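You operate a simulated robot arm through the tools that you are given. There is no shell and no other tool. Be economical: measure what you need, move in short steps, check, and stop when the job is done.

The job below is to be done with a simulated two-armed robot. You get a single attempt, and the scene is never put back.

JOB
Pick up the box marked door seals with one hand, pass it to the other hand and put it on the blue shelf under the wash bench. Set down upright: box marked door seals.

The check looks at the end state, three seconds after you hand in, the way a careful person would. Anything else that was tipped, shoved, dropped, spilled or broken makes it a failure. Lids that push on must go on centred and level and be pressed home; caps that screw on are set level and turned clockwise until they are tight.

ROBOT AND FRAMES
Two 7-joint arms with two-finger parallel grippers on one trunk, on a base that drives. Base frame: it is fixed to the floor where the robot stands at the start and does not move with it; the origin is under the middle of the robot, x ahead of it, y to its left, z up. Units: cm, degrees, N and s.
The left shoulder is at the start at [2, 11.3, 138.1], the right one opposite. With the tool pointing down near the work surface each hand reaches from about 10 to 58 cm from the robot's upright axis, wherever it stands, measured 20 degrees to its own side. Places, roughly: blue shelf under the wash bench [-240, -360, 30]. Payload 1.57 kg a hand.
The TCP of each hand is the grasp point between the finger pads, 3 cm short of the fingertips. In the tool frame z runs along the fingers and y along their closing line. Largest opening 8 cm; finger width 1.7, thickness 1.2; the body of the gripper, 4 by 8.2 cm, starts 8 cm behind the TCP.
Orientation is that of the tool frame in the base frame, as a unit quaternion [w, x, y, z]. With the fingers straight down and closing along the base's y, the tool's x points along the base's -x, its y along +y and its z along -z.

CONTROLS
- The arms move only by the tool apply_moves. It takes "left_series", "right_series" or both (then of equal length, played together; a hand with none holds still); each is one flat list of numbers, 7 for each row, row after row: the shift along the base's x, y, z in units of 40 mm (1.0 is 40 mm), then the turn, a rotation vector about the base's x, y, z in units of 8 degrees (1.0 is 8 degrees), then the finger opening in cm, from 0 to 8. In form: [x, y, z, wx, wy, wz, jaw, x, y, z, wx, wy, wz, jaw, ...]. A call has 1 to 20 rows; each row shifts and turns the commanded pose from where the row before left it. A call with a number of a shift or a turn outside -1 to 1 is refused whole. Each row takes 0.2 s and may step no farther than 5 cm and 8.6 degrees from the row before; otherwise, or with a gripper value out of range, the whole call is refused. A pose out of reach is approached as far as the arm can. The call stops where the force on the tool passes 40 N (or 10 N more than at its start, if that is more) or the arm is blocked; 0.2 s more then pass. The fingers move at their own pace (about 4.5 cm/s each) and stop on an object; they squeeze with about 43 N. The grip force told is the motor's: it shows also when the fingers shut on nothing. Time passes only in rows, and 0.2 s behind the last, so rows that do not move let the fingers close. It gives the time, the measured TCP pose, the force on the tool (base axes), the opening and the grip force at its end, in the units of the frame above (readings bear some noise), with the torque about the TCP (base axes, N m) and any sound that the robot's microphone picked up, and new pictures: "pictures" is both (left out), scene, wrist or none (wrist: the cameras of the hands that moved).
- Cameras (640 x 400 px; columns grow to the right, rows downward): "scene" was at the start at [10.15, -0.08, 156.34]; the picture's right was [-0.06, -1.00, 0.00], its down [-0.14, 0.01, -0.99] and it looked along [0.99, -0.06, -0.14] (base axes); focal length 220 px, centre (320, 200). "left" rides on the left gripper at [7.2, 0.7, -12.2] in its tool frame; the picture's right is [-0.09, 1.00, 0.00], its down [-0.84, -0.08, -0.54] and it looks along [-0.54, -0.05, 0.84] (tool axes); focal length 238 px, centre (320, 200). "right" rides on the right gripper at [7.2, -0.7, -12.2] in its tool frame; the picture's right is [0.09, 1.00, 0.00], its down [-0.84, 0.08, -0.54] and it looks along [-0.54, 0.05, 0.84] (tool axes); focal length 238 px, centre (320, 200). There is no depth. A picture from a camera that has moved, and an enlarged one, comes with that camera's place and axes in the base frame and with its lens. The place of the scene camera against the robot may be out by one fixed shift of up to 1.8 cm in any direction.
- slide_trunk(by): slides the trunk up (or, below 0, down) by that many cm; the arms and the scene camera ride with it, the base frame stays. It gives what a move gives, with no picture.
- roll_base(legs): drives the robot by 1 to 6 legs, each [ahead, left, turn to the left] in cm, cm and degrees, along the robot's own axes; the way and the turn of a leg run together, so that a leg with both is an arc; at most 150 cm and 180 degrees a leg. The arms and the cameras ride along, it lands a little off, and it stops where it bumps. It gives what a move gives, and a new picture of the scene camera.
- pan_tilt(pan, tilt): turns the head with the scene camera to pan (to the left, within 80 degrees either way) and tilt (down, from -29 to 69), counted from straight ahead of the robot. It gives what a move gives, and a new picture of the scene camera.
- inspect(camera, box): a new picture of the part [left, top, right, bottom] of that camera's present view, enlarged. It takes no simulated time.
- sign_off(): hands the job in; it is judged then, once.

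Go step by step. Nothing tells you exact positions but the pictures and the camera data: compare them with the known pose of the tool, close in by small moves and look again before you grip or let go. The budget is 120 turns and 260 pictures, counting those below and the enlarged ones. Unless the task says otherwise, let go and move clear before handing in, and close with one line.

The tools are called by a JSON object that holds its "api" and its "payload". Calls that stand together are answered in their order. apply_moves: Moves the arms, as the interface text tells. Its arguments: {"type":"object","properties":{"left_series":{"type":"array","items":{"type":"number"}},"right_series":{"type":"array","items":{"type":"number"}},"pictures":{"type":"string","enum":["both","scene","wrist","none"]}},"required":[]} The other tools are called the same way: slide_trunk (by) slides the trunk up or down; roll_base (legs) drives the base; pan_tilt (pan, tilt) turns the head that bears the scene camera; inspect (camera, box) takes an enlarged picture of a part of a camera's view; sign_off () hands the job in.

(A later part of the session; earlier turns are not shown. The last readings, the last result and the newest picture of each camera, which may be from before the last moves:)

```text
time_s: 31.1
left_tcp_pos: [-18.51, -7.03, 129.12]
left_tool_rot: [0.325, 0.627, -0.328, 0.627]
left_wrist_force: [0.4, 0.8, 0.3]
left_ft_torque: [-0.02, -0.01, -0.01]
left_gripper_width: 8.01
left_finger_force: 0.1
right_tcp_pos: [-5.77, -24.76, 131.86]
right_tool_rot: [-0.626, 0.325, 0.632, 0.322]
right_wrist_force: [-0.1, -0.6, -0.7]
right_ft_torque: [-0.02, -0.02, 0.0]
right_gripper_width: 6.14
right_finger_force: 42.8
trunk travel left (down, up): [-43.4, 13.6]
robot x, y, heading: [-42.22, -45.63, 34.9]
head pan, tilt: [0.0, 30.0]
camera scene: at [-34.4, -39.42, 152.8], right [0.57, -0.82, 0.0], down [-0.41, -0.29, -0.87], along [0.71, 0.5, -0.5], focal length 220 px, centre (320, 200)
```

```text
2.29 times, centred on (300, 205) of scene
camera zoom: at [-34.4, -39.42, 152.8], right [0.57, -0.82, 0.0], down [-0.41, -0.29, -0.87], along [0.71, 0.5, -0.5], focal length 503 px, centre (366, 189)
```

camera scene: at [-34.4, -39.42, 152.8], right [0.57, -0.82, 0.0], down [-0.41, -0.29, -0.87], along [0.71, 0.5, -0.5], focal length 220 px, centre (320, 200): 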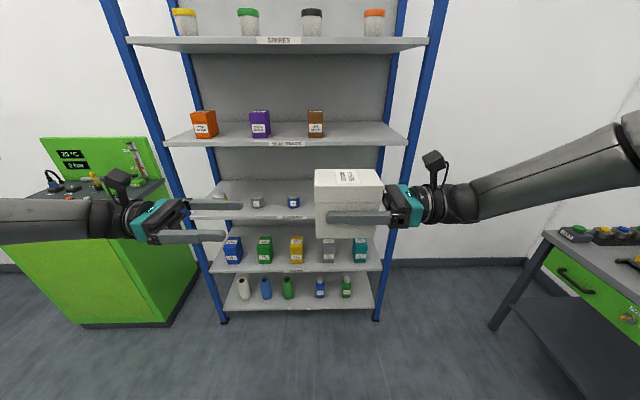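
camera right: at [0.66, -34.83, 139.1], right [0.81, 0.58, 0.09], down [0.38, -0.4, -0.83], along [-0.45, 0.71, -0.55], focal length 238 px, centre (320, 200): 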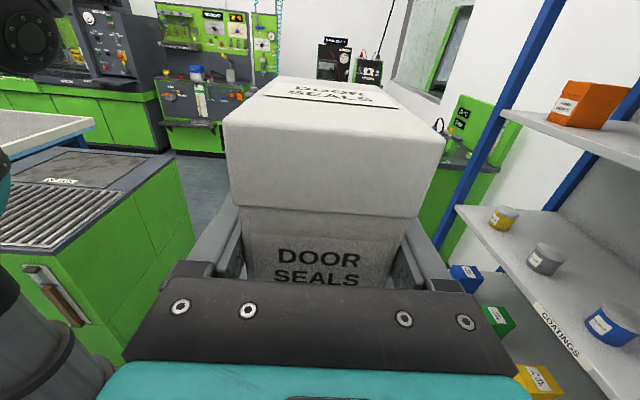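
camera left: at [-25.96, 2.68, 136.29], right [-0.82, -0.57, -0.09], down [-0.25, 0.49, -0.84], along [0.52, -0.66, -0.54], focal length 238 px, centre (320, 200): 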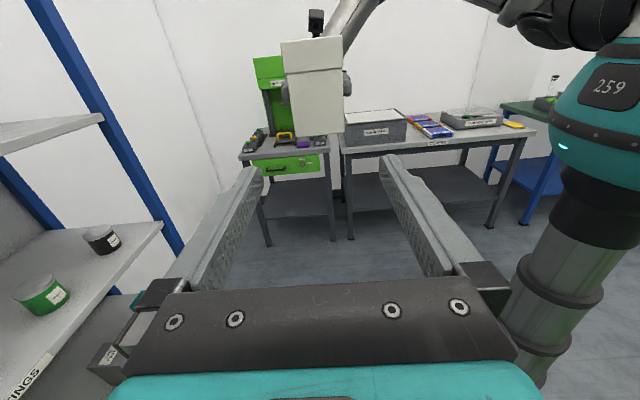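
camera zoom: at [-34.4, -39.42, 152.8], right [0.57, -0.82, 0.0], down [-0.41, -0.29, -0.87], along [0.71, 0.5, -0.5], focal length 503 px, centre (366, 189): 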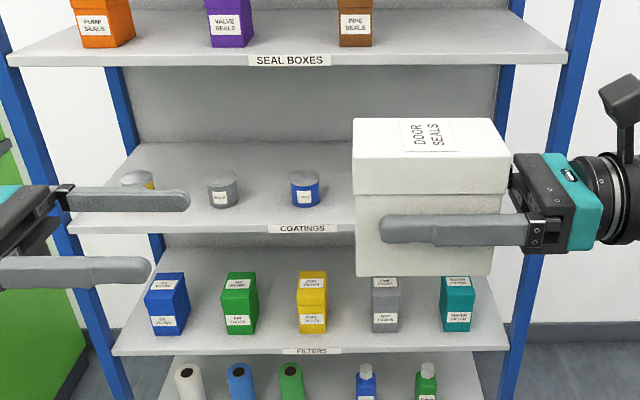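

The free end is about 4.6 cm past the right grip point and the box bottom is at z≈127.1. I advance the left hand 15 cm and check before straddling.

{"api": "apply_moves", "payload": {"left_series": [0.438, -0.609, 0.075, 0, 0, 0, 8, 0.438, -0.609, 0, 0, 0, 0, 8, 0.438, -0.609, 0, 0, 0, 0, 8, 0.438, -0.609, 0, 0, 0, 0, 8, 0.35, -0.487, 0, 0, 0, 0, 8], "pictures": "both"}}

```text
time_s: 32.4
left_tcp_pos: [-10.09, -18.88, 129.41]
left_tool_rot: [0.326, 0.627, -0.327, 0.627]
left_wrist_force: [-0.3, 0.4, -0.5]
left_ft_torque: [-0.02, -0.03, -0.03]
left_gripper_width: 7.99
left_finger_force: 0.1
right_tcp_pos: [-5.76, -24.74, 131.79]
right_tool_rot: [-0.626, 0.325, 0.632, 0.322]
right_wrist_force: [0.3, 0.4, -1.3]
right_ft_torque: [0.02, -0.05, -0.01]
right_gripper_width: 6.16
right_finger_force: 43.2
trunk travel left (down, up): [-43.4, 13.6]
robot x, y, heading: [-42.6, -45.63, 35.3]
head pan, tilt: [0.0, 30.0]
camera scene: at [-34.36, -39.46, 152.79], right [0.57, -0.82, 0.0], down [-0.41, -0.29, -0.87], along [0.71, 0.5, -0.5], focal length 220 px, centre (320, 200)
camera left: at [-17.67, -9.18, 136.68], right [-0.82, -0.57, -0.09], down [-0.25, 0.49, -0.84], along [0.52, -0.66, -0.54], focal length 238 px, centre (320, 200)
```

scene: 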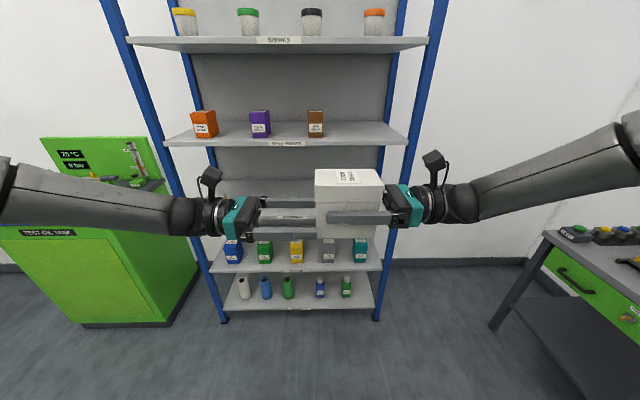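
left: 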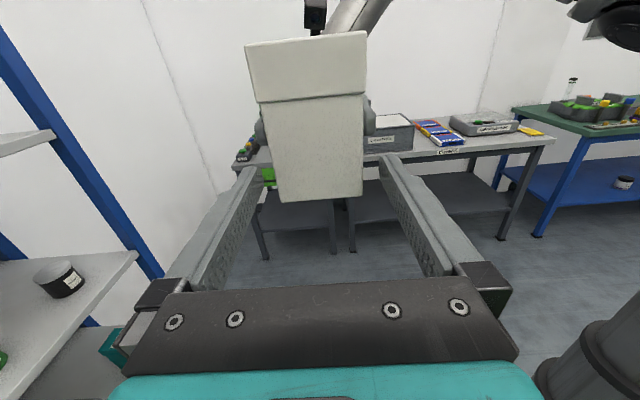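

{"api": "inspect", "payload": {"camera": "scene", "box": [240, 150, 430, 260]}}

```text
3.37 times, centred on (335, 205) of scene
camera zoom: at [-34.36, -39.46, 152.79], right [0.57, -0.82, 0.0], down [-0.41, -0.29, -0.87], along [0.71, 0.5, -0.5], focal length 741 px, centre (270, 183)
```

zoom: 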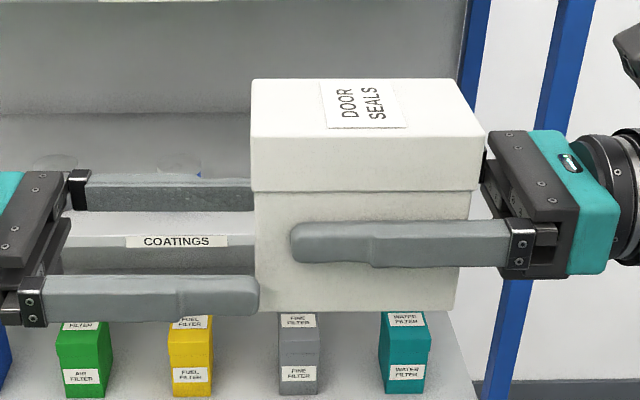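

The left fingers pass just beneath the right ones. I advance the last 5.7 cm.

{"api": "apply_moves", "payload": {"left_series": [0.277, -0.386, 0, 0, 0, 0, 8, 0.277, -0.386, 0, 0, 0, 0, 8, 0.277, -0.386, 0, 0, 0, 0, 8], "pictures": "wrist"}}

{"api": "inspect", "payload": {"camera": "scene", "box": [240, 150, 430, 260]}}

```text
time_s: 33.1
left_tcp_pos: [-6.78, -23.33, 129.49]
left_tool_rot: [0.326, 0.627, -0.327, 0.627]
left_wrist_force: [0.3, -0.1, -0.2]
left_ft_torque: [-0.01, 0.04, 0.0]
left_gripper_width: 8.0
left_finger_force: 0.0
right_tcp_pos: [-5.72, -24.84, 131.86]
right_tool_rot: [-0.627, 0.324, 0.632, 0.321]
right_wrist_force: [-0.1, 0.6, -1.2]
right_ft_torque: [0.02, 0.01, 0.0]
right_gripper_width: 6.18
right_finger_force: 43.3
trunk travel left (down, up): [-43.4, 13.6]
robot x, y, heading: [-42.19, -45.86, 35.2]
head pan, tilt: [0.0, 30.0]
camera left: at [-14.34, -13.76, 136.71], right [-0.82, -0.57, -0.09], down [-0.25, 0.49, -0.84], along [0.52, -0.66, -0.54], focal length 238 px, centre (320, 200)
```

left: 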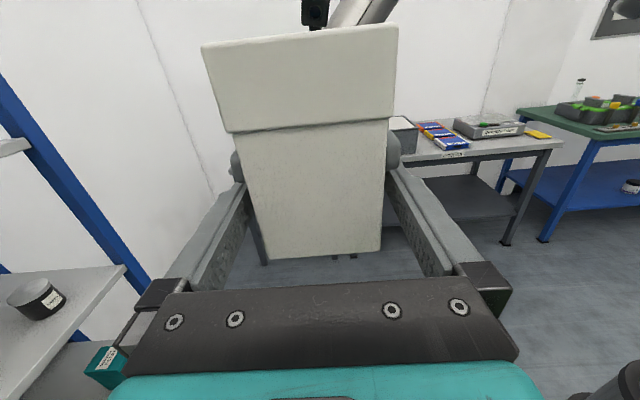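

```text
3.37 times, centred on (335, 205) of scene
camera zoom: at [-34.34, -39.47, 152.79], right [0.57, -0.82, 0.0], down [-0.41, -0.29, -0.87], along [0.71, 0.5, -0.5], focal length 741 px, centre (270, 183)
```

zoom: 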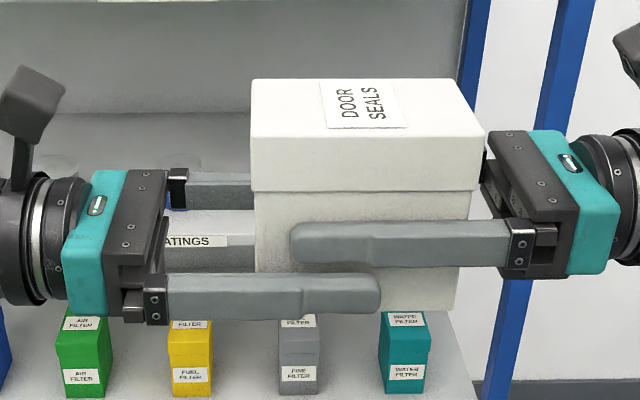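

Good overlap, separate heights. I close the left hand.

{"api": "apply_moves", "payload": {"left_series": [0, 0, 0, 0, 0, 0, 4, 0, 0, 0, 0, 0, 0, 4, 0, 0, 0, 0, 0, 0, 4, 0, 0, 0, 0, 0, 0, 4], "pictures": "none"}}

{"api": "inspect", "payload": {"camera": "scene", "box": [240, 150, 430, 260]}}

```text
time_s: 34.1
left_tcp_pos: [-6.79, -23.3, 129.58]
left_tool_rot: [0.327, 0.627, -0.328, 0.627]
left_wrist_force: [4.4, -3.2, 0.0]
left_ft_torque: [-0.01, 0.05, 1.04]
left_gripper_width: 6.17
left_finger_force: 39.7
right_tcp_pos: [-5.84, -24.73, 131.79]
right_tool_rot: [-0.626, 0.325, 0.631, 0.322]
right_wrist_force: [-4.6, 3.7, -0.5]
right_ft_torque: [0.04, 0.01, -0.98]
right_gripper_width: 6.17
right_finger_force: 43.4
trunk travel left (down, up): [-43.4, 13.6]
robot x, y, heading: [-42.7, -45.79, 34.9]
head pan, tilt: [0.0, 30.0]
```

```text
3.37 times, centred on (335, 205) of scene
camera zoom: at [-34.41, -39.41, 152.8], right [0.57, -0.82, 0.0], down [-0.41, -0.29, -0.87], along [0.71, 0.5, -0.5], focal length 741 px, centre (270, 183)
```

zoom: 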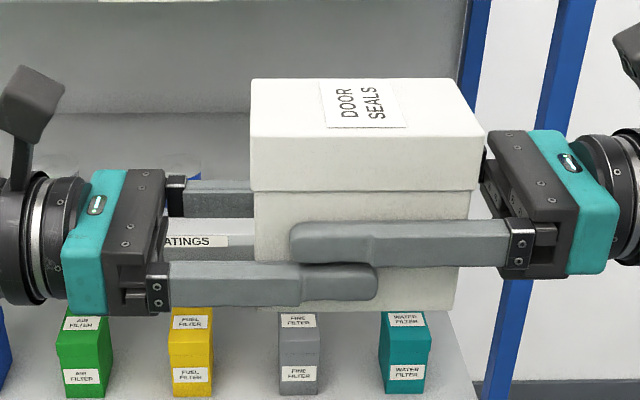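

Both hold it with little strain. I open the right hand and draw it away to the right.

{"api": "apply_moves", "payload": {"right_series": [0, 0, 0, 0, 0, 0, 8, 0, 0, 0, 0, 0, 0, 8, 0, 0, 0, 0, 0, 0, 8, 0, 0, 0, 0, 0, 0, 8], "pictures": "scene"}}

{"api": "apply_moves", "payload": {"right_series": [0.29, -0.41, 0, 0, 0, 0, 8, 0.438, -0.609, 0, 0, 0, 0, 8, 0.438, -0.609, 0, 0, 0, 0, 8, 0.438, -0.609, 0, 0, 0, 0, 8, 0.438, -0.609, 0, 0, 0, 0, 8], "pictures": "scene"}}

```text
time_s: 35.1
left_tcp_pos: [-6.89, -23.31, 129.63]
left_tool_rot: [0.325, 0.627, -0.327, 0.628]
left_wrist_force: [0.3, 0.8, 0.5]
left_ft_torque: [0.01, 0.01, -0.01]
left_gripper_width: 6.14
left_finger_force: 42.5
right_tcp_pos: [-5.77, -24.72, 131.8]
right_tool_rot: [-0.627, 0.323, 0.632, 0.321]
right_wrist_force: [0.1, -0.2, 0.1]
right_ft_torque: [0.0, 0.01, 0.0]
right_gripper_width: 8.0
right_finger_force: 0.0
trunk travel left (down, up): [-43.4, 13.6]
robot x, y, heading: [-42.78, -45.84, 35.0]
head pan, tilt: [0.0, 30.0]
camera scene: at [-34.41, -39.42, 152.79], right [0.57, -0.82, 0.0], down [-0.41, -0.29, -0.87], along [0.71, 0.5, -0.5], focal length 220 px, centre (320, 200)
```

scene: 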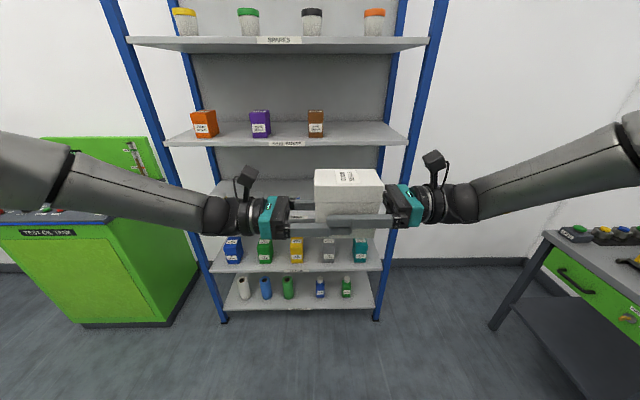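

```text
time_s: 36.4
left_tcp_pos: [-6.72, -23.35, 129.48]
left_tool_rot: [0.326, 0.627, -0.327, 0.627]
left_wrist_force: [-1.2, -1.3, -0.2]
left_ft_torque: [-0.01, -0.01, 0.03]
left_gripper_width: 6.16
left_finger_force: 42.9
right_tcp_pos: [2.25, -36.22, 131.75]
right_tool_rot: [-0.627, 0.324, 0.632, 0.322]
right_wrist_force: [-1.0, 0.5, 0.7]
right_ft_torque: [-0.01, -0.04, 0.01]
right_gripper_width: 8.01
right_finger_force: 0.0
trunk travel left (down, up): [-43.4, 13.6]
robot x, y, heading: [-42.5, -45.88, 35.0]
head pan, tilt: [0.0, 30.0]
camera scene: at [-34.37, -39.47, 152.8], right [0.57, -0.82, 0.0], down [-0.41, -0.29, -0.87], along [0.71, 0.5, -0.5], focal length 220 px, centre (320, 200)
```

scene: 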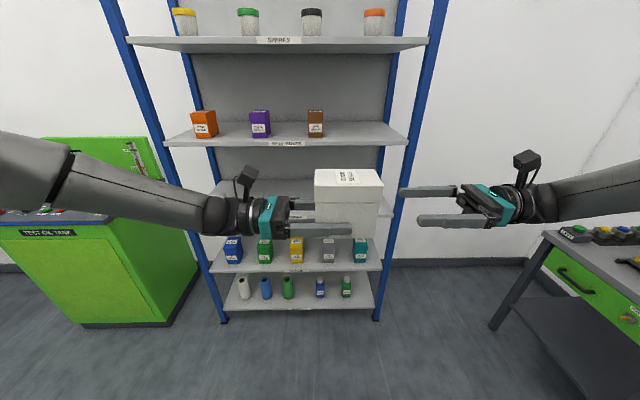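

Handover done. I look to both sides before turning the base.

{"api": "pan_tilt", "payload": {"pan": -80, "tilt": 30}}

{"api": "pan_tilt", "payload": {"pan": 80, "tilt": 30}}

```text
time_s: 37.9
left_tcp_pos: [-6.81, -23.28, 129.63]
left_tool_rot: [0.326, 0.627, -0.327, 0.627]
left_wrist_force: [-0.1, 0.3, 0.0]
left_ft_torque: [0.03, 0.0, -0.02]
left_gripper_width: 6.14
left_finger_force: 42.6
right_tcp_pos: [2.29, -36.03, 131.79]
right_tool_rot: [-0.626, 0.324, 0.632, 0.322]
right_wrist_force: [-0.6, 0.2, -0.6]
right_ft_torque: [0.02, -0.02, 0.01]
right_gripper_width: 8.02
right_finger_force: 0.0
trunk travel left (down, up): [-43.4, 13.6]
robot x, y, heading: [-42.32, -45.31, 35.3]
head pan, tilt: [-80.0, 30.0]
camera scene: at [-35.41, -50.99, 152.8], right [-0.71, -0.71, 0.0], down [-0.35, 0.35, -0.87], along [0.61, -0.61, -0.5], focal length 220 px, centre (320, 200)
```

scene: 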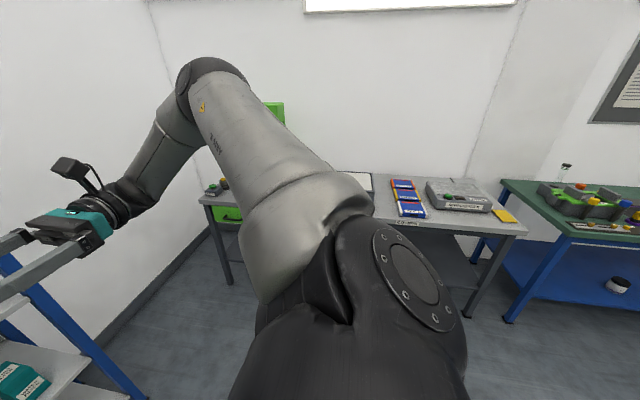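

```text
time_s: 40.3
left_tcp_pos: [-6.75, -23.39, 129.61]
left_tool_rot: [0.325, 0.628, -0.326, 0.628]
left_wrist_force: [0.3, 0.0, -0.6]
left_ft_torque: [0.07, 0.0, 0.01]
left_gripper_width: 6.15
left_finger_force: 42.6
right_tcp_pos: [2.22, -36.07, 131.69]
right_tool_rot: [-0.626, 0.324, 0.632, 0.322]
right_wrist_force: [0.0, -0.4, -0.5]
right_ft_torque: [0.0, 0.02, 0.03]
right_gripper_width: 8.01
right_finger_force: 0.0
trunk travel left (down, up): [-43.4, 13.6]
robot x, y, heading: [-42.78, -45.89, 35.2]
head pan, tilt: [80.0, 30.0]
camera scene: at [-45.63, -36.41, 152.8], right [0.91, 0.42, 0.0], down [0.21, -0.45, -0.87], along [-0.37, 0.79, -0.5], focal length 220 px, centre (320, 200)
```

scene: 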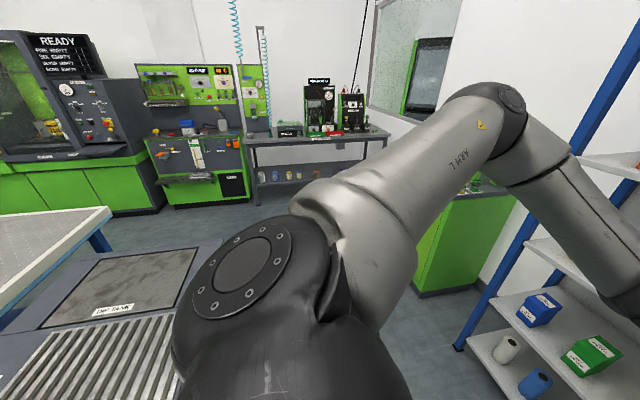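

A drip tank sits close behind the robot and the target lies beyond it, to the rear right. I ease forward and turn right to look down the aisle.

{"api": "roll_base", "payload": {"legs": [[10, 0, 0], [0, 0, -90]]}}

{"api": "pan_tilt", "payload": {"pan": -35, "tilt": 25}}

{"api": "pan_tilt", "payload": {"pan": -80, "tilt": 25}}

```text
time_s: 45.3
left_tcp_pos: [-11.84, -75.52, 129.58]
left_tool_rot: [-0.673, -0.214, 0.674, -0.216]
left_wrist_force: [-0.6, -0.8, -1.5]
left_ft_torque: [0.01, -0.05, -0.02]
left_gripper_width: 6.15
left_finger_force: 42.9
right_tcp_pos: [-24.45, -84.67, 131.76]
right_tool_rot: [-0.217, 0.676, 0.22, 0.669]
right_wrist_force: [0.7, -0.1, 0.4]
right_ft_torque: [0.0, 0.0, 0.04]
right_gripper_width: 7.96
right_finger_force: 0.1
trunk travel left (down, up): [-43.4, 13.6]
robot x, y, heading: [-34.63, -40.38, -54.6]
head pan, tilt: [80.0, 30.0]
camera scene: at [-25.63, -36.35, 152.8], right [0.43, -0.9, 0.0], down [-0.45, -0.21, -0.87], along [0.78, 0.37, -0.5], focal length 220 px, centre (320, 200)
```

scene: 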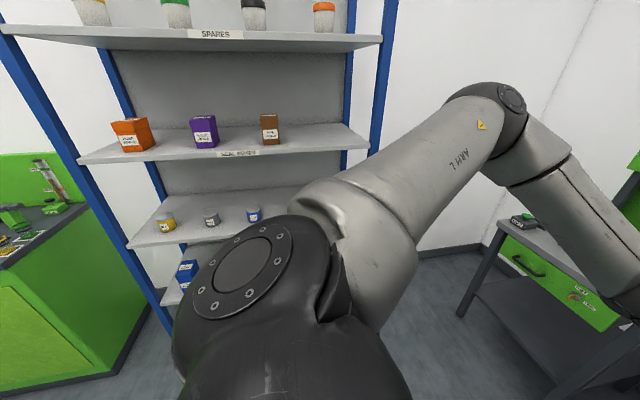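

```text
time_s: 47.2
left_tcp_pos: [-11.7, -75.55, 129.56]
left_tool_rot: [-0.673, -0.214, 0.674, -0.216]
left_wrist_force: [-1.3, 0.1, -1.4]
left_ft_torque: [0.02, -0.01, 0.05]
left_gripper_width: 6.15
left_finger_force: 42.8
right_tcp_pos: [-24.5, -84.56, 131.8]
right_tool_rot: [-0.217, 0.676, 0.22, 0.669]
right_wrist_force: [0.2, -0.7, 0.6]
right_ft_torque: [-0.01, 0.02, 0.0]
right_gripper_width: 8.0
right_finger_force: 0.1
trunk travel left (down, up): [-43.4, 13.6]
robot x, y, heading: [-34.29, -39.66, -54.7]
head pan, tilt: [-35.0, 25.0]
camera scene: at [-33.73, -49.43, 153.59], right [-1.0, -0.01, 0.0], down [0.0, 0.42, -0.91], along [0.01, -0.91, -0.42], focal length 220 px, centre (320, 200)
```

scene: 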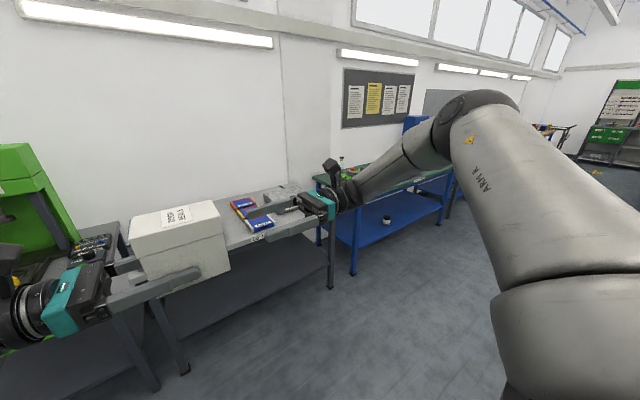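

```text
time_s: 48.4
left_tcp_pos: [-11.67, -75.55, 129.56]
left_tool_rot: [-0.673, -0.214, 0.674, -0.215]
left_wrist_force: [-1.3, 0.0, -1.6]
left_ft_torque: [0.03, 0.02, 0.02]
left_gripper_width: 6.13
left_finger_force: 43.1
right_tcp_pos: [-24.38, -84.7, 131.76]
right_tool_rot: [-0.219, 0.675, 0.221, 0.67]
right_wrist_force: [0.2, -0.1, 0.3]
right_ft_torque: [0.0, -0.03, 0.01]
right_gripper_width: 7.96
right_finger_force: 0.0
trunk travel left (down, up): [-43.4, 13.6]
robot x, y, heading: [-34.52, -39.86, -54.5]
head pan, tilt: [-80.0, 25.0]
camera scene: at [-40.26, -46.79, 153.59], right [-0.71, 0.7, 0.0], down [0.3, 0.3, -0.91], along [-0.64, -0.65, -0.42], focal length 220 px, centre (320, 200)
```

scene: 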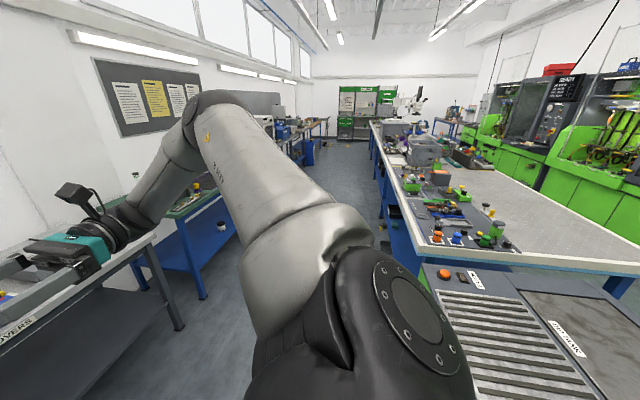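

Aisle layout: wall benches have their fronts about 120 cm ahead, the centre table is on the other side, and the target shelf is about 350 cm along the aisle to my right. I already face the wall side, so I move ahead a little and strafe right.

{"api": "roll_base", "payload": {"legs": [[32, 0, 0], [0, -150, 0], [0, -90, 0]]}}

{"api": "pan_tilt", "payload": {"pan": -40, "tilt": 30}}

```text
time_s: 61.9
left_tcp_pos: [-190.66, -239.87, 129.6]
left_tool_rot: [-0.674, -0.212, 0.675, -0.214]
left_wrist_force: [-0.4, -0.3, -1.9]
left_ft_torque: [-0.01, -0.02, 0.04]
left_gripper_width: 6.14
left_finger_force: 43.0
right_tcp_pos: [-203.47, -248.91, 131.71]
right_tool_rot: [-0.216, 0.676, 0.218, 0.67]
right_wrist_force: [0.1, 0.3, 0.4]
right_ft_torque: [0.01, -0.02, 0.01]
right_gripper_width: 8.0
right_finger_force: 0.1
trunk travel left (down, up): [-43.4, 13.6]
robot x, y, heading: [-213.67, -204.16, -54.7]
head pan, tilt: [-80.0, 25.0]
camera scene: at [-219.2, -210.92, 153.59], right [-0.71, 0.71, 0.0], down [0.3, 0.3, -0.91], along [-0.64, -0.64, -0.42], focal length 220 px, centre (320, 200)
```

scene: 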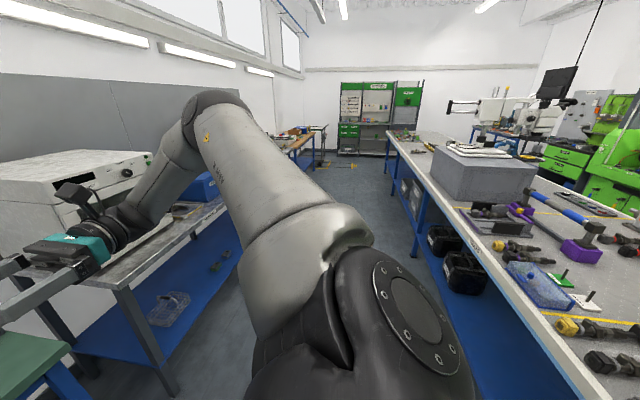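

```text
time_s: 63.0
left_tcp_pos: [-190.74, -239.71, 129.47]
left_tool_rot: [-0.674, -0.213, 0.675, -0.214]
left_wrist_force: [0.3, 0.5, -1.1]
left_ft_torque: [0.01, 0.0, 0.02]
left_gripper_width: 6.12
left_finger_force: 42.4
right_tcp_pos: [-203.42, -248.8, 131.74]
right_tool_rot: [-0.217, 0.675, 0.219, 0.67]
right_wrist_force: [-0.1, -0.3, 1.4]
right_ft_torque: [0.01, 0.01, -0.01]
right_gripper_width: 7.96
right_finger_force: 0.1
trunk travel left (down, up): [-43.4, 13.6]
robot x, y, heading: [-212.89, -204.3, -54.7]
head pan, tilt: [-40.0, 30.0]
camera scene: at [-213.45, -213.39, 152.8], right [-1.0, 0.09, 0.0], down [0.04, 0.5, -0.87], along [-0.07, -0.86, -0.5], focal length 220 px, centre (320, 200)
```

scene: 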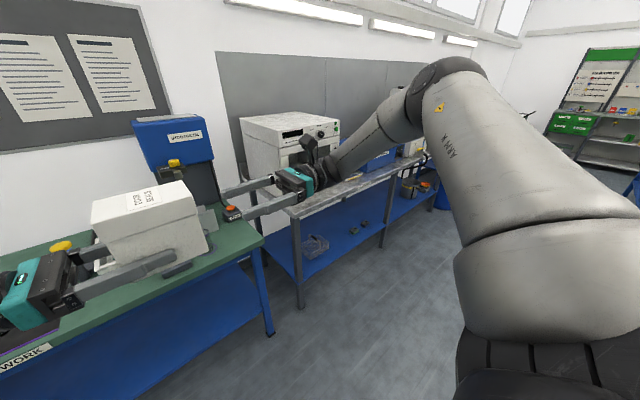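

The wash bench with a blue shelf is ahead to the right, with a tray and small items on the shelf. I strafe further so that it is in front of me.

{"api": "roll_base", "payload": {"legs": [[0, -115, 0]]}}

{"api": "pan_tilt", "payload": {"pan": 0, "tilt": 45}}

```text
time_s: 68.9
left_tcp_pos: [-284.83, -306.19, 129.52]
left_tool_rot: [-0.673, -0.215, 0.674, -0.216]
left_wrist_force: [-0.4, 0.3, -1.4]
left_ft_torque: [0.03, -0.03, 0.0]
left_gripper_width: 6.11
left_finger_force: 43.4
right_tcp_pos: [-297.6, -315.5, 131.84]
right_tool_rot: [-0.217, 0.675, 0.22, 0.67]
right_wrist_force: [-0.2, -1.7, 0.0]
right_ft_torque: [0.02, 0.0, 0.01]
right_gripper_width: 8.0
right_finger_force: 0.1
trunk travel left (down, up): [-43.4, 13.6]
robot x, y, heading: [-307.41, -270.39, -54.6]
head pan, tilt: [-40.0, 30.0]
camera scene: at [-307.71, -280.0, 152.79], right [-1.0, 0.08, 0.0], down [0.04, 0.5, -0.87], along [-0.07, -0.86, -0.5], focal length 220 px, centre (320, 200)
```

scene: 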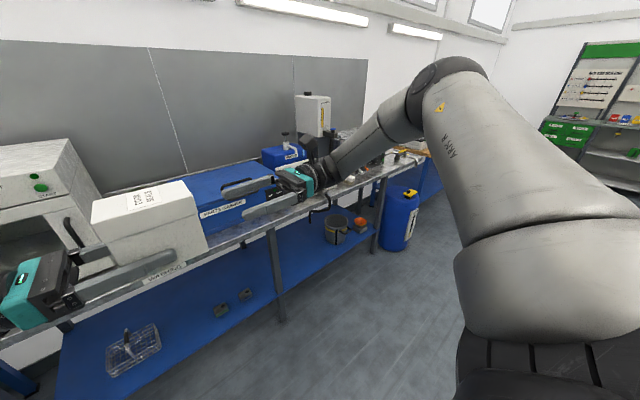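

```text
time_s: 69.9
left_tcp_pos: [-284.86, -306.24, 129.53]
left_tool_rot: [-0.673, -0.214, 0.674, -0.216]
left_wrist_force: [0.5, -0.4, -2.0]
left_ft_torque: [0.0, 0.0, -0.02]
left_gripper_width: 6.11
left_finger_force: 43.1
right_tcp_pos: [-297.57, -315.42, 131.86]
right_tool_rot: [-0.217, 0.675, 0.219, 0.67]
right_wrist_force: [0.1, 0.0, 0.6]
right_ft_torque: [-0.01, 0.01, -0.04]
right_gripper_width: 7.98
right_finger_force: 0.1
trunk travel left (down, up): [-43.4, 13.6]
robot x, y, heading: [-307.31, -270.52, -54.5]
head pan, tilt: [0.0, 45.0]
camera scene: at [-302.26, -277.61, 150.54], right [-0.82, -0.58, 0.0], down [-0.41, 0.58, -0.71], along [0.41, -0.58, -0.71], focal length 220 px, centre (320, 200)
```

scene: 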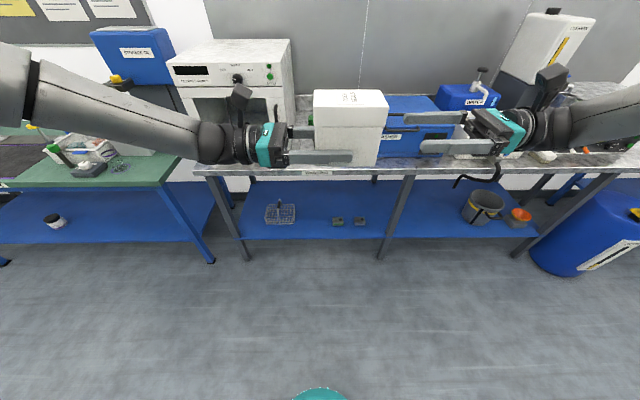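

The shelf view is clear: there is a free gap of about 24 cm between the wire basket and the two small blocks, right at the stated place. I swing the left hand to point forward with the box and retract and raise the right hand.

{"api": "apply_moves", "payload": {"left_series": [0.317, 0.071, 0, 0, 0, 0.9375, 4, 0.317, 0.071, 0, 0, 0, 0.9375, 4, 0.317, 0.071, 0, 0, 0, 0.9375, 4, 0.317, 0.071, 0, 0, 0, 0.9375, 4, 0.317, 0.071, 0, 0, 0, 0.9375, 4, 0.317, 0.071, 0, 0, 0, 0.9375, 4, 0.317, 0.071, 0, 0, 0, 0.9375, 4, 0.317, 0.071, 0, 0, 0, 0.9375, 4, 0.317, 0.071, 0, 0, 0, 0.9375, 4, 0.317, 0.071, 0, 0, 0, 0.9375, 4, 0.317, 0.071, 0, 0, 0, 0.9375, 4, 0.317, 0.071, 0, 0, 0, 0.9375, 4], "right_series": [-0.217, 0.306, 0.31, 0, 0, 0, 8, -0.217, 0.306, 0.31, 0, 0, 0, 8, -0.217, 0.306, 0.31, 0, 0, 0, 8, -0.217, 0.306, 0.31, 0, 0, 0, 8, -0.217, 0.306, 0.31, 0, 0, 0, 8, -0.217, 0.306, 0.31, 0, 0, 0, 8, -0.217, 0.306, 0.31, 0, 0, 0, 8, -0.217, 0.306, 0.31, 0, 0, 0, 8, -0.217, 0.306, 0.31, 0, 0, 0, 8, -0.217, 0.306, 0.31, 0, 0, 0, 8, -0.217, 0.306, 0.31, 0, 0, 0, 8, -0.217, 0.306, 0.31, 0, 0, 0, 8], "pictures": "scene"}}

```text
time_s: 72.5
left_tcp_pos: [-233.36, -293.9, 136.22]
left_tool_rot: [0.329, 0.627, -0.33, 0.625]
left_wrist_force: [-0.8, 0.1, -1.1]
left_ft_torque: [0.01, 0.02, 0.0]
left_gripper_width: 6.14
left_finger_force: 42.9
left hand out of reach, approached as far as the arm can: row 4, 5, 6, 7, 8, 9, 10, 11, 12
right_tcp_pos: [-308.14, -300.75, 146.65]
right_tool_rot: [-0.218, 0.676, 0.22, 0.669]
right_wrist_force: [0.7, 0.1, -0.4]
right_ft_torque: [0.0, -0.01, -0.03]
right_gripper_width: 8.0
right_finger_force: 0.1
trunk travel left (down, up): [-43.4, 13.6]
robot x, y, heading: [-307.44, -270.85, -54.9]
head pan, tilt: [0.0, 45.0]
camera scene: at [-302.21, -277.62, 150.53], right [-0.82, -0.58, 0.0], down [-0.41, 0.58, -0.71], along [0.41, -0.58, -0.71], focal length 220 px, centre (320, 200)
```

scene: 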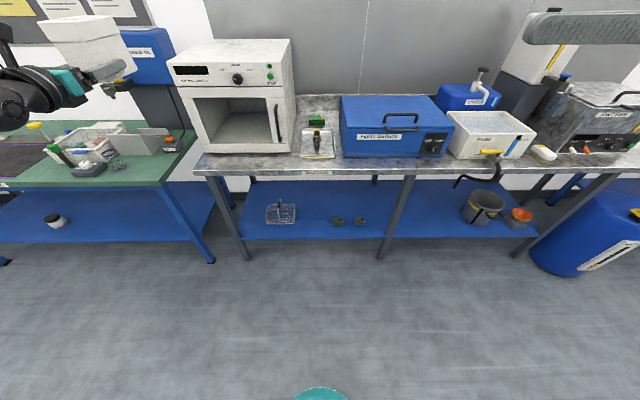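

The orientation is right, but the left arm drifted 40 cm off position because it hit a joint-limit configuration. I test whether it returns by itself with small moves.

{"api": "apply_moves", "payload": {"left_series": [0, 0, 0, 0, 0, 0, 4], "pictures": "none"}}

{"api": "pan_tilt", "payload": {"pan": 40, "tilt": 15}}

```text
time_s: 72.9
left_tcp_pos: [-233.33, -293.91, 136.17]
left_tool_rot: [0.33, 0.626, -0.331, 0.624]
left_wrist_force: [0.0, 0.8, -1.2]
left_ft_torque: [0.01, 0.02, 0.0]
left_gripper_width: 6.13
left_finger_force: 43.4
right_tcp_pos: [-308.12, -300.8, 146.67]
right_tool_rot: [-0.218, 0.675, 0.22, 0.67]
right_wrist_force: [-0.6, -0.1, -1.0]
right_ft_torque: [0.01, 0.02, 0.0]
right_gripper_width: 8.02
right_finger_force: 0.0
trunk travel left (down, up): [-43.4, 13.6]
robot x, y, heading: [-307.81, -270.74, -54.8]
head pan, tilt: [0.0, 45.0]
```

```text
time_s: 74.0
left_tcp_pos: [-233.53, -293.9, 136.24]
left_tool_rot: [0.329, 0.627, -0.329, 0.625]
left_wrist_force: [-0.3, -0.8, -1.4]
left_ft_torque: [0.03, 0.02, 0.01]
left_gripper_width: 6.13
left_finger_force: 42.5
right_tcp_pos: [-308.17, -300.82, 146.58]
right_tool_rot: [-0.218, 0.675, 0.22, 0.669]
right_wrist_force: [0.2, 0.3, -0.9]
right_ft_torque: [-0.03, -0.03, -0.02]
right_gripper_width: 8.04
right_finger_force: 0.0
trunk travel left (down, up): [-43.4, 13.6]
robot x, y, heading: [-307.76, -270.75, -54.8]
head pan, tilt: [40.0, 15.0]
camera scene: at [-297.91, -273.34, 155.21], right [-0.25, -0.97, 0.0], down [-0.25, 0.07, -0.97], along [0.93, -0.24, -0.26], focal length 220 px, centre (320, 200)
```

scene: 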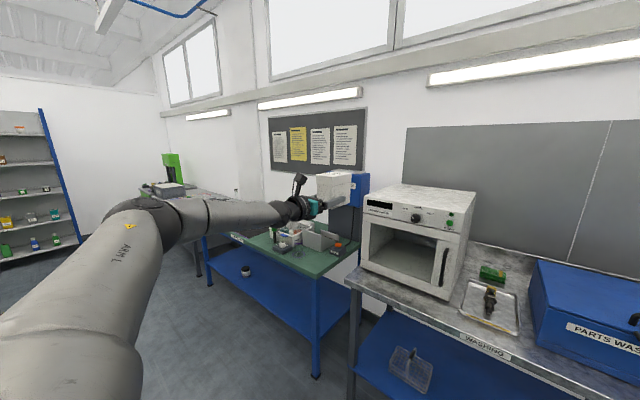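

The arm is simply swung out to the left, touching nothing. I move it back toward the robot's centreline in steps.

{"api": "apply_moves", "payload": {"left_series": [-0.6, -0.43, 0, 0, 0, 0, 4, -0.6, -0.43, 0, 0, 0, 0, 4, -0.6, -0.43, 0, 0, 0, 0, 4, -0.6, -0.43, 0, 0, 0, 0, 4], "pictures": "scene"}}

```text
time_s: 75.0
left_tcp_pos: [-233.42, -293.95, 136.17]
left_tool_rot: [0.33, 0.626, -0.331, 0.624]
left_wrist_force: [-0.9, -0.3, -1.4]
left_ft_torque: [0.03, 0.0, 0.0]
left_gripper_width: 6.14
left_finger_force: 42.5
left hand out of reach, approached as far as the arm can: row 1, 2, 3, 4
right_tcp_pos: [-308.04, -300.92, 146.56]
right_tool_rot: [-0.218, 0.675, 0.22, 0.67]
right_wrist_force: [-0.6, -0.1, 0.2]
right_ft_torque: [-0.03, 0.0, 0.02]
right_gripper_width: 7.99
right_finger_force: 0.2
trunk travel left (down, up): [-43.4, 13.6]
robot x, y, heading: [-307.51, -271.0, -54.3]
head pan, tilt: [40.0, 15.0]
camera scene: at [-297.91, -273.33, 155.21], right [-0.25, -0.97, 0.0], down [-0.25, 0.07, -0.97], along [0.93, -0.24, -0.26], focal length 220 px, centre (320, 200)
```

scene: 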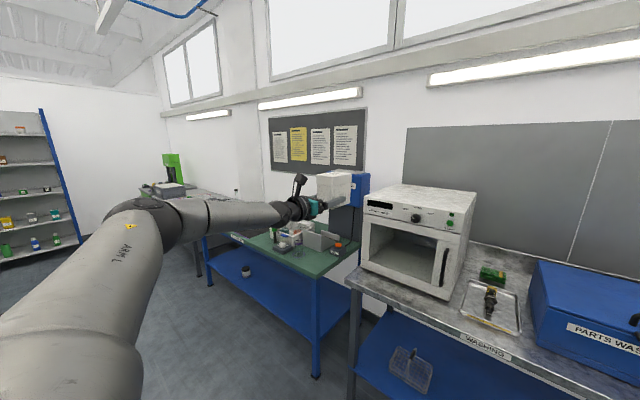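

The arm seems to be saturated against a limit. I test where the commanded pose is with a short move back the other way.

{"api": "apply_moves", "payload": {"left_series": [0.6, 0.43, 0, 0, 0, 0, 4, 0.6, 0.43, 0, 0, 0, 0, 4], "pictures": "none"}}

```text
time_s: 75.6
left_tcp_pos: [-228.59, -290.45, 136.27]
left_tool_rot: [0.325, 0.627, -0.327, 0.628]
left_wrist_force: [0.1, 0.0, -0.8]
left_ft_torque: [0.01, 0.01, -0.02]
left_gripper_width: 6.14
left_finger_force: 42.8
right_tcp_pos: [-307.95, -300.7, 146.68]
right_tool_rot: [-0.217, 0.676, 0.219, 0.669]
right_wrist_force: [0.1, 0.3, -0.5]
right_ft_torque: [0.01, 0.02, 0.01]
right_gripper_width: 7.97
right_finger_force: 0.1
trunk travel left (down, up): [-43.4, 13.6]
robot x, y, heading: [-307.43, -270.85, -55.0]
head pan, tilt: [40.0, 15.0]
```

The command follows the measured pose, so it is a joint limit for pointing forward so close in. I reverse: yaw back inward while bringing the hand home, and then retry along the mirror of the path the right arm used.

{"api": "apply_moves", "payload": {"left_series": [0, 0, 0, 0, 0, -0.9375, 4, 0, 0, 0, 0, 0, -0.9375, 4, 0, 0, 0, 0, 0, -0.9375, 4, 0, 0, 0, 0, 0, -0.9375, 4, -0.95, -0.21, 0, 0, 0, -0.9375, 4, -0.95, -0.21, 0, 0, 0, -0.9375, 4, -0.95, -0.21, 0, 0, 0, -0.9375, 4, -0.95, -0.21, 0, 0, 0, -0.9375, 4], "pictures": "scene"}}

```text
time_s: 77.4
left_tcp_pos: [-244.93, -293.35, 137.82]
left_tool_rot: [-0.538, -0.456, 0.541, -0.457]
left_wrist_force: [-0.4, -0.2, -0.9]
left_ft_torque: [0.04, 0.0, 0.03]
left_gripper_width: 6.15
left_finger_force: 42.9
left hand out of reach, approached as far as the arm can: row 2, 3, 4
right_tcp_pos: [-308.07, -300.81, 146.63]
right_tool_rot: [-0.218, 0.675, 0.22, 0.67]
right_wrist_force: [-0.2, -0.3, 0.0]
right_ft_torque: [0.0, 0.01, 0.03]
right_gripper_width: 8.01
right_finger_force: 0.1
trunk travel left (down, up): [-43.4, 13.6]
robot x, y, heading: [-307.57, -271.04, -54.6]
head pan, tilt: [40.0, 15.0]
camera scene: at [-297.94, -273.36, 155.22], right [-0.25, -0.97, 0.0], down [-0.25, 0.07, -0.97], along [0.93, -0.24, -0.26], focal length 220 px, centre (320, 200)
```

scene: 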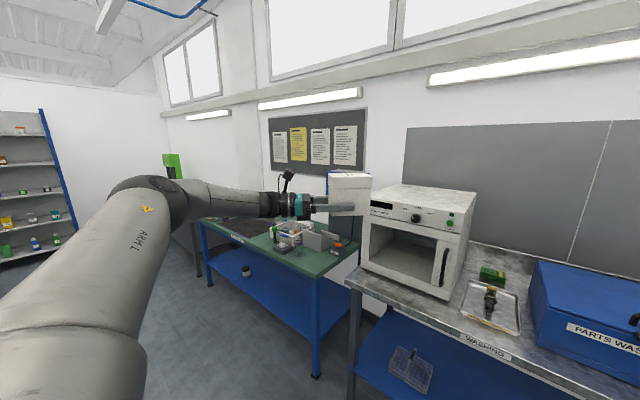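

At 45° inward it follows again. I bring it toward the centre holding this yaw.

{"api": "apply_moves", "payload": {"left_series": [-0.75, -0.53, -0.1, 0, 0, 0, 4, -0.75, -0.53, -0.1, 0, 0, 0, 4, -0.75, -0.53, -0.1, 0, 0, 0, 4, -0.75, -0.53, -0.1, 0, 0, 0, 4, -0.75, -0.53, -0.1, 0, 0, 0, 4, -0.75, -0.53, -0.1, 0, 0, 0, 4], "pictures": "scene"}}

```text
time_s: 78.8
left_tcp_pos: [-262.97, -306.15, 135.52]
left_tool_rot: [-0.539, -0.456, 0.541, -0.456]
left_wrist_force: [-0.5, -1.2, -1.3]
left_ft_torque: [0.04, 0.02, 0.03]
left_gripper_width: 6.15
left_finger_force: 43.0
right_tcp_pos: [-308.06, -300.83, 146.67]
right_tool_rot: [-0.218, 0.675, 0.22, 0.669]
right_wrist_force: [0.7, -0.1, -0.4]
right_ft_torque: [-0.03, -0.01, 0.02]
right_gripper_width: 7.98
right_finger_force: 0.2
trunk travel left (down, up): [-43.4, 13.6]
robot x, y, heading: [-307.35, -270.51, -54.7]
head pan, tilt: [40.0, 15.0]
camera scene: at [-297.98, -273.42, 155.22], right [-0.25, -0.97, 0.0], down [-0.25, 0.07, -0.97], along [0.93, -0.24, -0.26], focal length 220 px, centre (320, 200)
```

scene: 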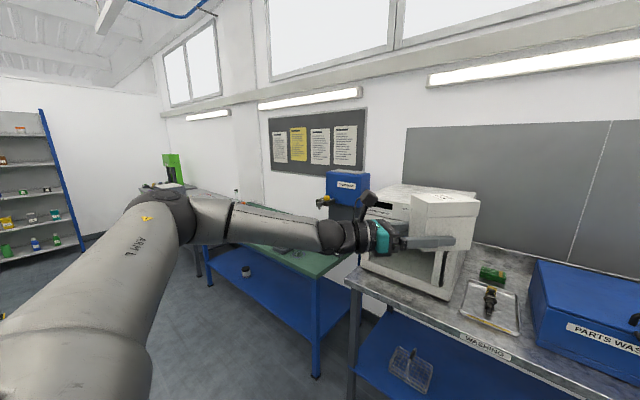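

45° inward works there. The limits will differ with the arm reaching down, so I lower the trunk and then the hand in the free aisle, and test the yaw there.

{"api": "slide_trunk", "payload": {"by": -43}}

{"api": "apply_moves", "payload": {"left_series": [0, 0, -0.9, 0, 0, 0, 4, 0, 0, -0.9, 0, 0, 0, 4, 0, 0, -0.9, 0, 0, 0, 4, 0, 0, -0.9, 0, 0, 0, 4, 0, 0, -0.9, 0, 0, 0, 4, 0, 0, -0.9, 0, 0, 0, 4], "pictures": "scene"}}

```text
refused: -43 is not a number from -40 to 40
```

```text
time_s: 80.2
left_tcp_pos: [-264.18, -302.82, 120.52]
left_tool_rot: [-0.539, -0.457, 0.541, -0.457]
left_wrist_force: [0.1, 0.5, -1.1]
left_ft_torque: [0.01, 0.01, 0.02]
left_gripper_width: 6.17
left_finger_force: 43.1
left hand out of reach, approached as far as the arm can: row 4, 5, 6
right_tcp_pos: [-308.12, -300.89, 146.63]
right_tool_rot: [-0.217, 0.676, 0.219, 0.67]
right_wrist_force: [0.6, -0.1, 0.3]
right_ft_torque: [0.0, 0.01, 0.01]
right_gripper_width: 7.98
right_finger_force: 0.0
trunk travel left (down, up): [-43.4, 13.6]
robot x, y, heading: [-307.61, -270.57, -54.6]
head pan, tilt: [40.0, 15.0]
camera scene: at [-297.95, -273.38, 155.22], right [-0.25, -0.97, 0.0], down [-0.25, 0.07, -0.97], along [0.93, -0.24, -0.26], focal length 220 px, centre (320, 200)
```

scene: 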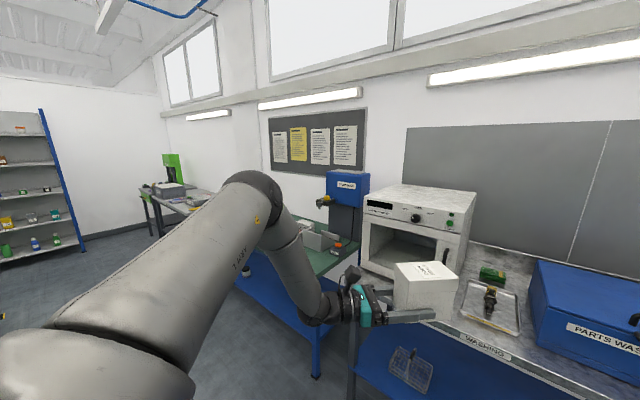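

I mis-sized the trunk slide (limit 40 per call), and the hand stalls at z≈120 there. I lower the trunk 40 and try descending with the hand closer in and further left.

{"api": "slide_trunk", "payload": {"by": -40}}

{"api": "apply_moves", "payload": {"left_series": [0.2, 0.5, -0.2, 0, 0, 0, 4, 0.2, 0.5, -0.2, 0, 0, 0, 4, 0.2, 0.4, -0.6, 0, 0, 0, 4, 0, 0, -0.8, 0, 0, 0, 4, 0, 0, -0.8, 0, 0, 0, 4, 0, 0, -0.8, 0, 0, 0, 4], "pictures": "scene"}}

```text
time_s: 84.0
left_tcp_pos: [-264.06, -302.82, 80.55]
left_tool_rot: [-0.538, -0.457, 0.541, -0.457]
left_wrist_force: [0.5, -0.6, -1.1]
left_ft_torque: [0.02, 0.0, 0.02]
left_gripper_width: 6.12
left_finger_force: 42.4
right_tcp_pos: [-308.06, -300.72, 106.72]
right_tool_rot: [-0.217, 0.675, 0.22, 0.67]
right_wrist_force: [-0.1, -0.8, -0.2]
right_ft_torque: [0.01, -0.02, 0.0]
right_gripper_width: 8.0
right_finger_force: 0.1
trunk travel left (down, up): [-3.4, 53.6]
robot x, y, heading: [-307.59, -270.77, -54.4]
head pan, tilt: [40.0, 15.0]
```

```text
time_s: 85.4
left_tcp_pos: [-261.3, -298.13, 79.56]
left_tool_rot: [-0.539, -0.457, 0.541, -0.456]
left_wrist_force: [-0.6, -0.1, -1.8]
left_ft_torque: [0.03, -0.01, 0.0]
left_gripper_width: 6.12
left_finger_force: 42.9
left hand out of reach, approached as far as the arm can: row 2, 3, 4, 5, 6
right_tcp_pos: [-308.04, -300.85, 106.61]
right_tool_rot: [-0.217, 0.675, 0.219, 0.671]
right_wrist_force: [0.8, -0.1, -0.1]
right_ft_torque: [0.0, 0.01, 0.01]
right_gripper_width: 8.03
right_finger_force: 0.1
trunk travel left (down, up): [-3.4, 53.6]
robot x, y, heading: [-307.71, -270.79, -54.6]
head pan, tilt: [40.0, 15.0]
camera scene: at [-297.92, -273.33, 115.22], right [-0.25, -0.97, 0.0], down [-0.25, 0.07, -0.97], along [0.93, -0.24, -0.26], focal length 220 px, centre (320, 200)
```

scene: 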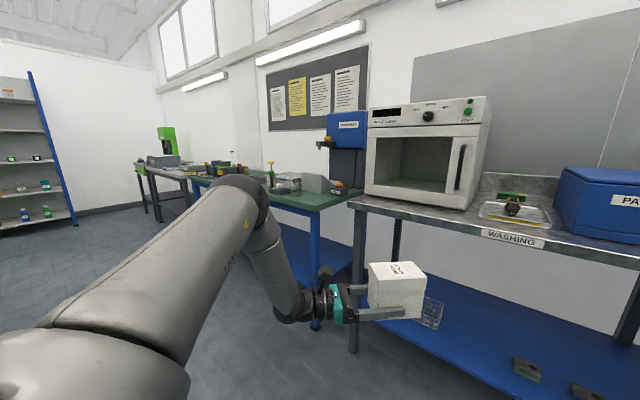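

On this wrist branch the hand cannot go low while horizontal. I use the free right arm to explore (mirror-symmetric): return it to tool-down, which is the natural branch, then tilt it and try the low reach.

{"api": "apply_moves", "payload": {"right_series": [0.217, -0.306, 0, -0.928, 0.157, -0.276, 8, 0.217, -0.306, 0, -0.928, 0.157, -0.276, 8, 0.217, -0.306, 0, -0.928, 0.157, -0.276, 8, 0.217, -0.306, 0, -0.928, 0.157, -0.276, 8, 0.217, -0.306, 0, -0.928, 0.157, -0.276, 8, 0.217, -0.306, 0, -0.928, 0.157, -0.276, 8, 0.217, -0.306, 0, -0.928, 0.157, -0.276, 8, 0.217, -0.306, 0, -0.928, 0.157, -0.276, 8, 0, 0, 0, -0.384, 0.54, 0.663, 8, 0, 0, 0, -0.384, 0.54, 0.663, 8, 0, 0, 0, -0.384, 0.54, 0.663, 8, 0, 0, 0, -0.384, 0.54, 0.663, 8, 0, 0, 0, -0.384, 0.54, 0.663, 8, 0, 0, 0, -0.384, 0.54, 0.663, 8, 0, 0, 0, -0.384, 0.54, 0.663, 8, 0, 0, 0, -0.384, 0.54, 0.663, 8, 0, 0, 0, -0.384, 0.54, 0.663, 8, 0, 0, 0, -0.384, 0.54, 0.663, 8, 0, 0, 0, -0.384, 0.54, 0.663, 8, 0, 0, 0, -0.384, 0.54, 0.663, 8], "pictures": "none"}}

{"api": "pan_tilt", "payload": {"pan": -20, "tilt": 30}}

```text
time_s: 89.6
left_tcp_pos: [-261.19, -298.25, 79.63]
left_tool_rot: [-0.538, -0.457, 0.542, -0.456]
left_wrist_force: [-0.5, 0.1, -1.4]
left_ft_torque: [-0.01, 0.03, 0.01]
left_gripper_width: 6.15
left_finger_force: 42.7
right_tcp_pos: [-303.72, -316.05, 94.58]
right_tool_rot: [0.155, 0.622, 0.691, 0.334]
right_wrist_force: [0.6, 0.2, 0.6]
right_ft_torque: [0.01, -0.01, 0.0]
right_gripper_width: 8.03
right_finger_force: 0.1
right hand out of reach, approached as far as the arm can: row 10, 11, 12, 13, 14, 15, 16, 17, 18, 19, 20
trunk travel left (down, up): [-3.4, 53.6]
robot x, y, heading: [-307.43, -270.74, -54.5]
head pan, tilt: [40.0, 15.0]
```

```text
time_s: 90.9
left_tcp_pos: [-261.2, -298.35, 79.53]
left_tool_rot: [-0.538, -0.457, 0.541, -0.457]
left_wrist_force: [1.2, 0.1, -0.8]
left_ft_torque: [0.02, -0.02, 0.0]
left_gripper_width: 6.12
left_finger_force: 42.8
right_tcp_pos: [-303.72, -315.98, 94.55]
right_tool_rot: [0.155, 0.623, 0.69, 0.334]
right_wrist_force: [0.8, 0.4, -0.6]
right_ft_torque: [-0.01, -0.03, -0.01]
right_gripper_width: 7.97
right_finger_force: 0.1
trunk travel left (down, up): [-3.4, 53.6]
robot x, y, heading: [-307.35, -270.74, -54.5]
head pan, tilt: [-20.0, 30.0]
camera scene: at [-304.56, -279.69, 112.8], right [-0.96, -0.27, 0.0], down [-0.13, 0.48, -0.87], along [0.23, -0.83, -0.5], focal length 220 px, centre (320, 200)
```

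scene: 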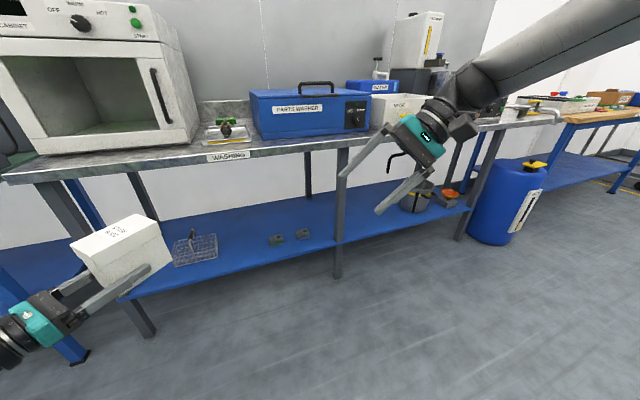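

{"api": "apply_moves", "payload": {"right_series": [0, 0, 0.6, -0.479, 0.617, 0.5, 8, 0, 0, 0.6, -0.479, 0.617, 0.5, 8, 0, 0, 0.6, -0.479, 0.617, 0.5, 8, 0, 0, 0.5, -0.479, 0.617, 0.5, 8, 0, 0, 0.3, -0.479, 0.617, 0.5, 8, 0, 0, 0.3, -0.479, 0.617, 0.5, 8, 0, 0, 0.3, -0.479, 0.617, 0.5, 8], "pictures": "scene"}}

```text
time_s: 92.5
left_tcp_pos: [-261.25, -298.15, 79.46]
left_tool_rot: [-0.539, -0.457, 0.541, -0.457]
left_wrist_force: [0.6, 0.6, -1.5]
left_ft_torque: [0.03, 0.01, 0.02]
left_gripper_width: 6.13
left_finger_force: 43.0
right_tcp_pos: [-315.49, -329.68, 87.93]
right_tool_rot: [0.108, 0.522, 0.821, 0.206]
right_wrist_force: [0.4, 0.2, 0.3]
right_ft_torque: [0.0, 0.0, 0.01]
right_gripper_width: 8.01
right_finger_force: 0.1
right hand out of reach, approached as far as the arm can: row 1, 2, 3, 4, 5, 6, 7
trunk travel left (down, up): [-3.4, 53.6]
robot x, y, heading: [-307.11, -270.45, -54.4]
head pan, tilt: [-20.0, 30.0]
camera scene: at [-304.56, -279.67, 112.8], right [-0.96, -0.26, 0.0], down [-0.13, 0.48, -0.87], along [0.23, -0.84, -0.5], focal length 220 px, centre (320, 200)
```

scene: 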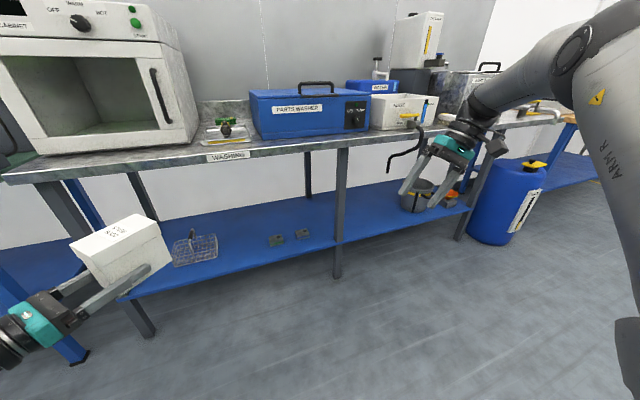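

{"api": "apply_moves", "payload": {"right_series": [0, 0, 0.9, 0, 0, 0, 8, 0, 0, 0.9, 0, 0, 0, 8, 0, 0, 0.9, 0, 0, 0, 8, 0, 0, 0.9, 0, 0, 0, 8, 0, 0, 0.5, -0.483, 0.689, 0.319, 8, 0, 0, 0.5, -0.483, 0.689, 0.319, 8, 0, 0, 0.5, -0.483, 0.689, 0.319, 8, 0, 0, 0.5, -0.483, 0.689, 0.319, 8], "pictures": "scene"}}

```text
time_s: 94.3
left_tcp_pos: [-261.11, -298.19, 79.61]
left_tool_rot: [-0.538, -0.457, 0.541, -0.457]
left_wrist_force: [-0.1, -0.2, -1.5]
left_ft_torque: [0.01, 0.02, -0.02]
left_gripper_width: 6.13
left_finger_force: 43.2
right_tcp_pos: [-321.59, -334.64, 97.77]
right_tool_rot: [0.012, 0.469, 0.883, 0.008]
right_wrist_force: [-0.1, 0.1, 0.1]
right_ft_torque: [0.04, 0.01, 0.0]
right_gripper_width: 8.02
right_finger_force: 0.1
right hand out of reach, approached as far as the arm can: row 1, 4, 5, 6, 7, 8
trunk travel left (down, up): [-3.4, 53.6]
robot x, y, heading: [-307.09, -270.55, -54.6]
head pan, tilt: [-20.0, 30.0]
camera scene: at [-304.56, -279.68, 112.8], right [-0.96, -0.26, 0.0], down [-0.13, 0.48, -0.87], along [0.23, -0.84, -0.5], focal length 220 px, centre (320, 200)
```

scene: 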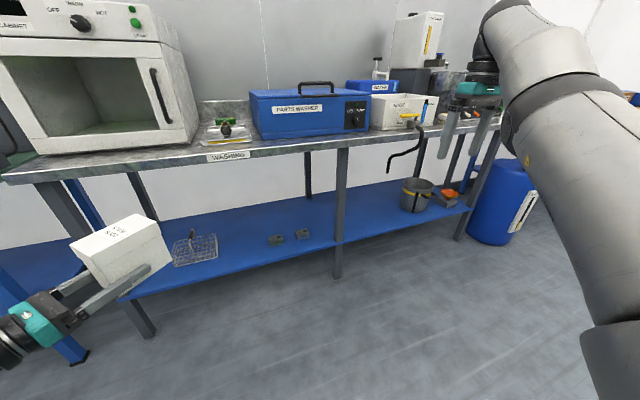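

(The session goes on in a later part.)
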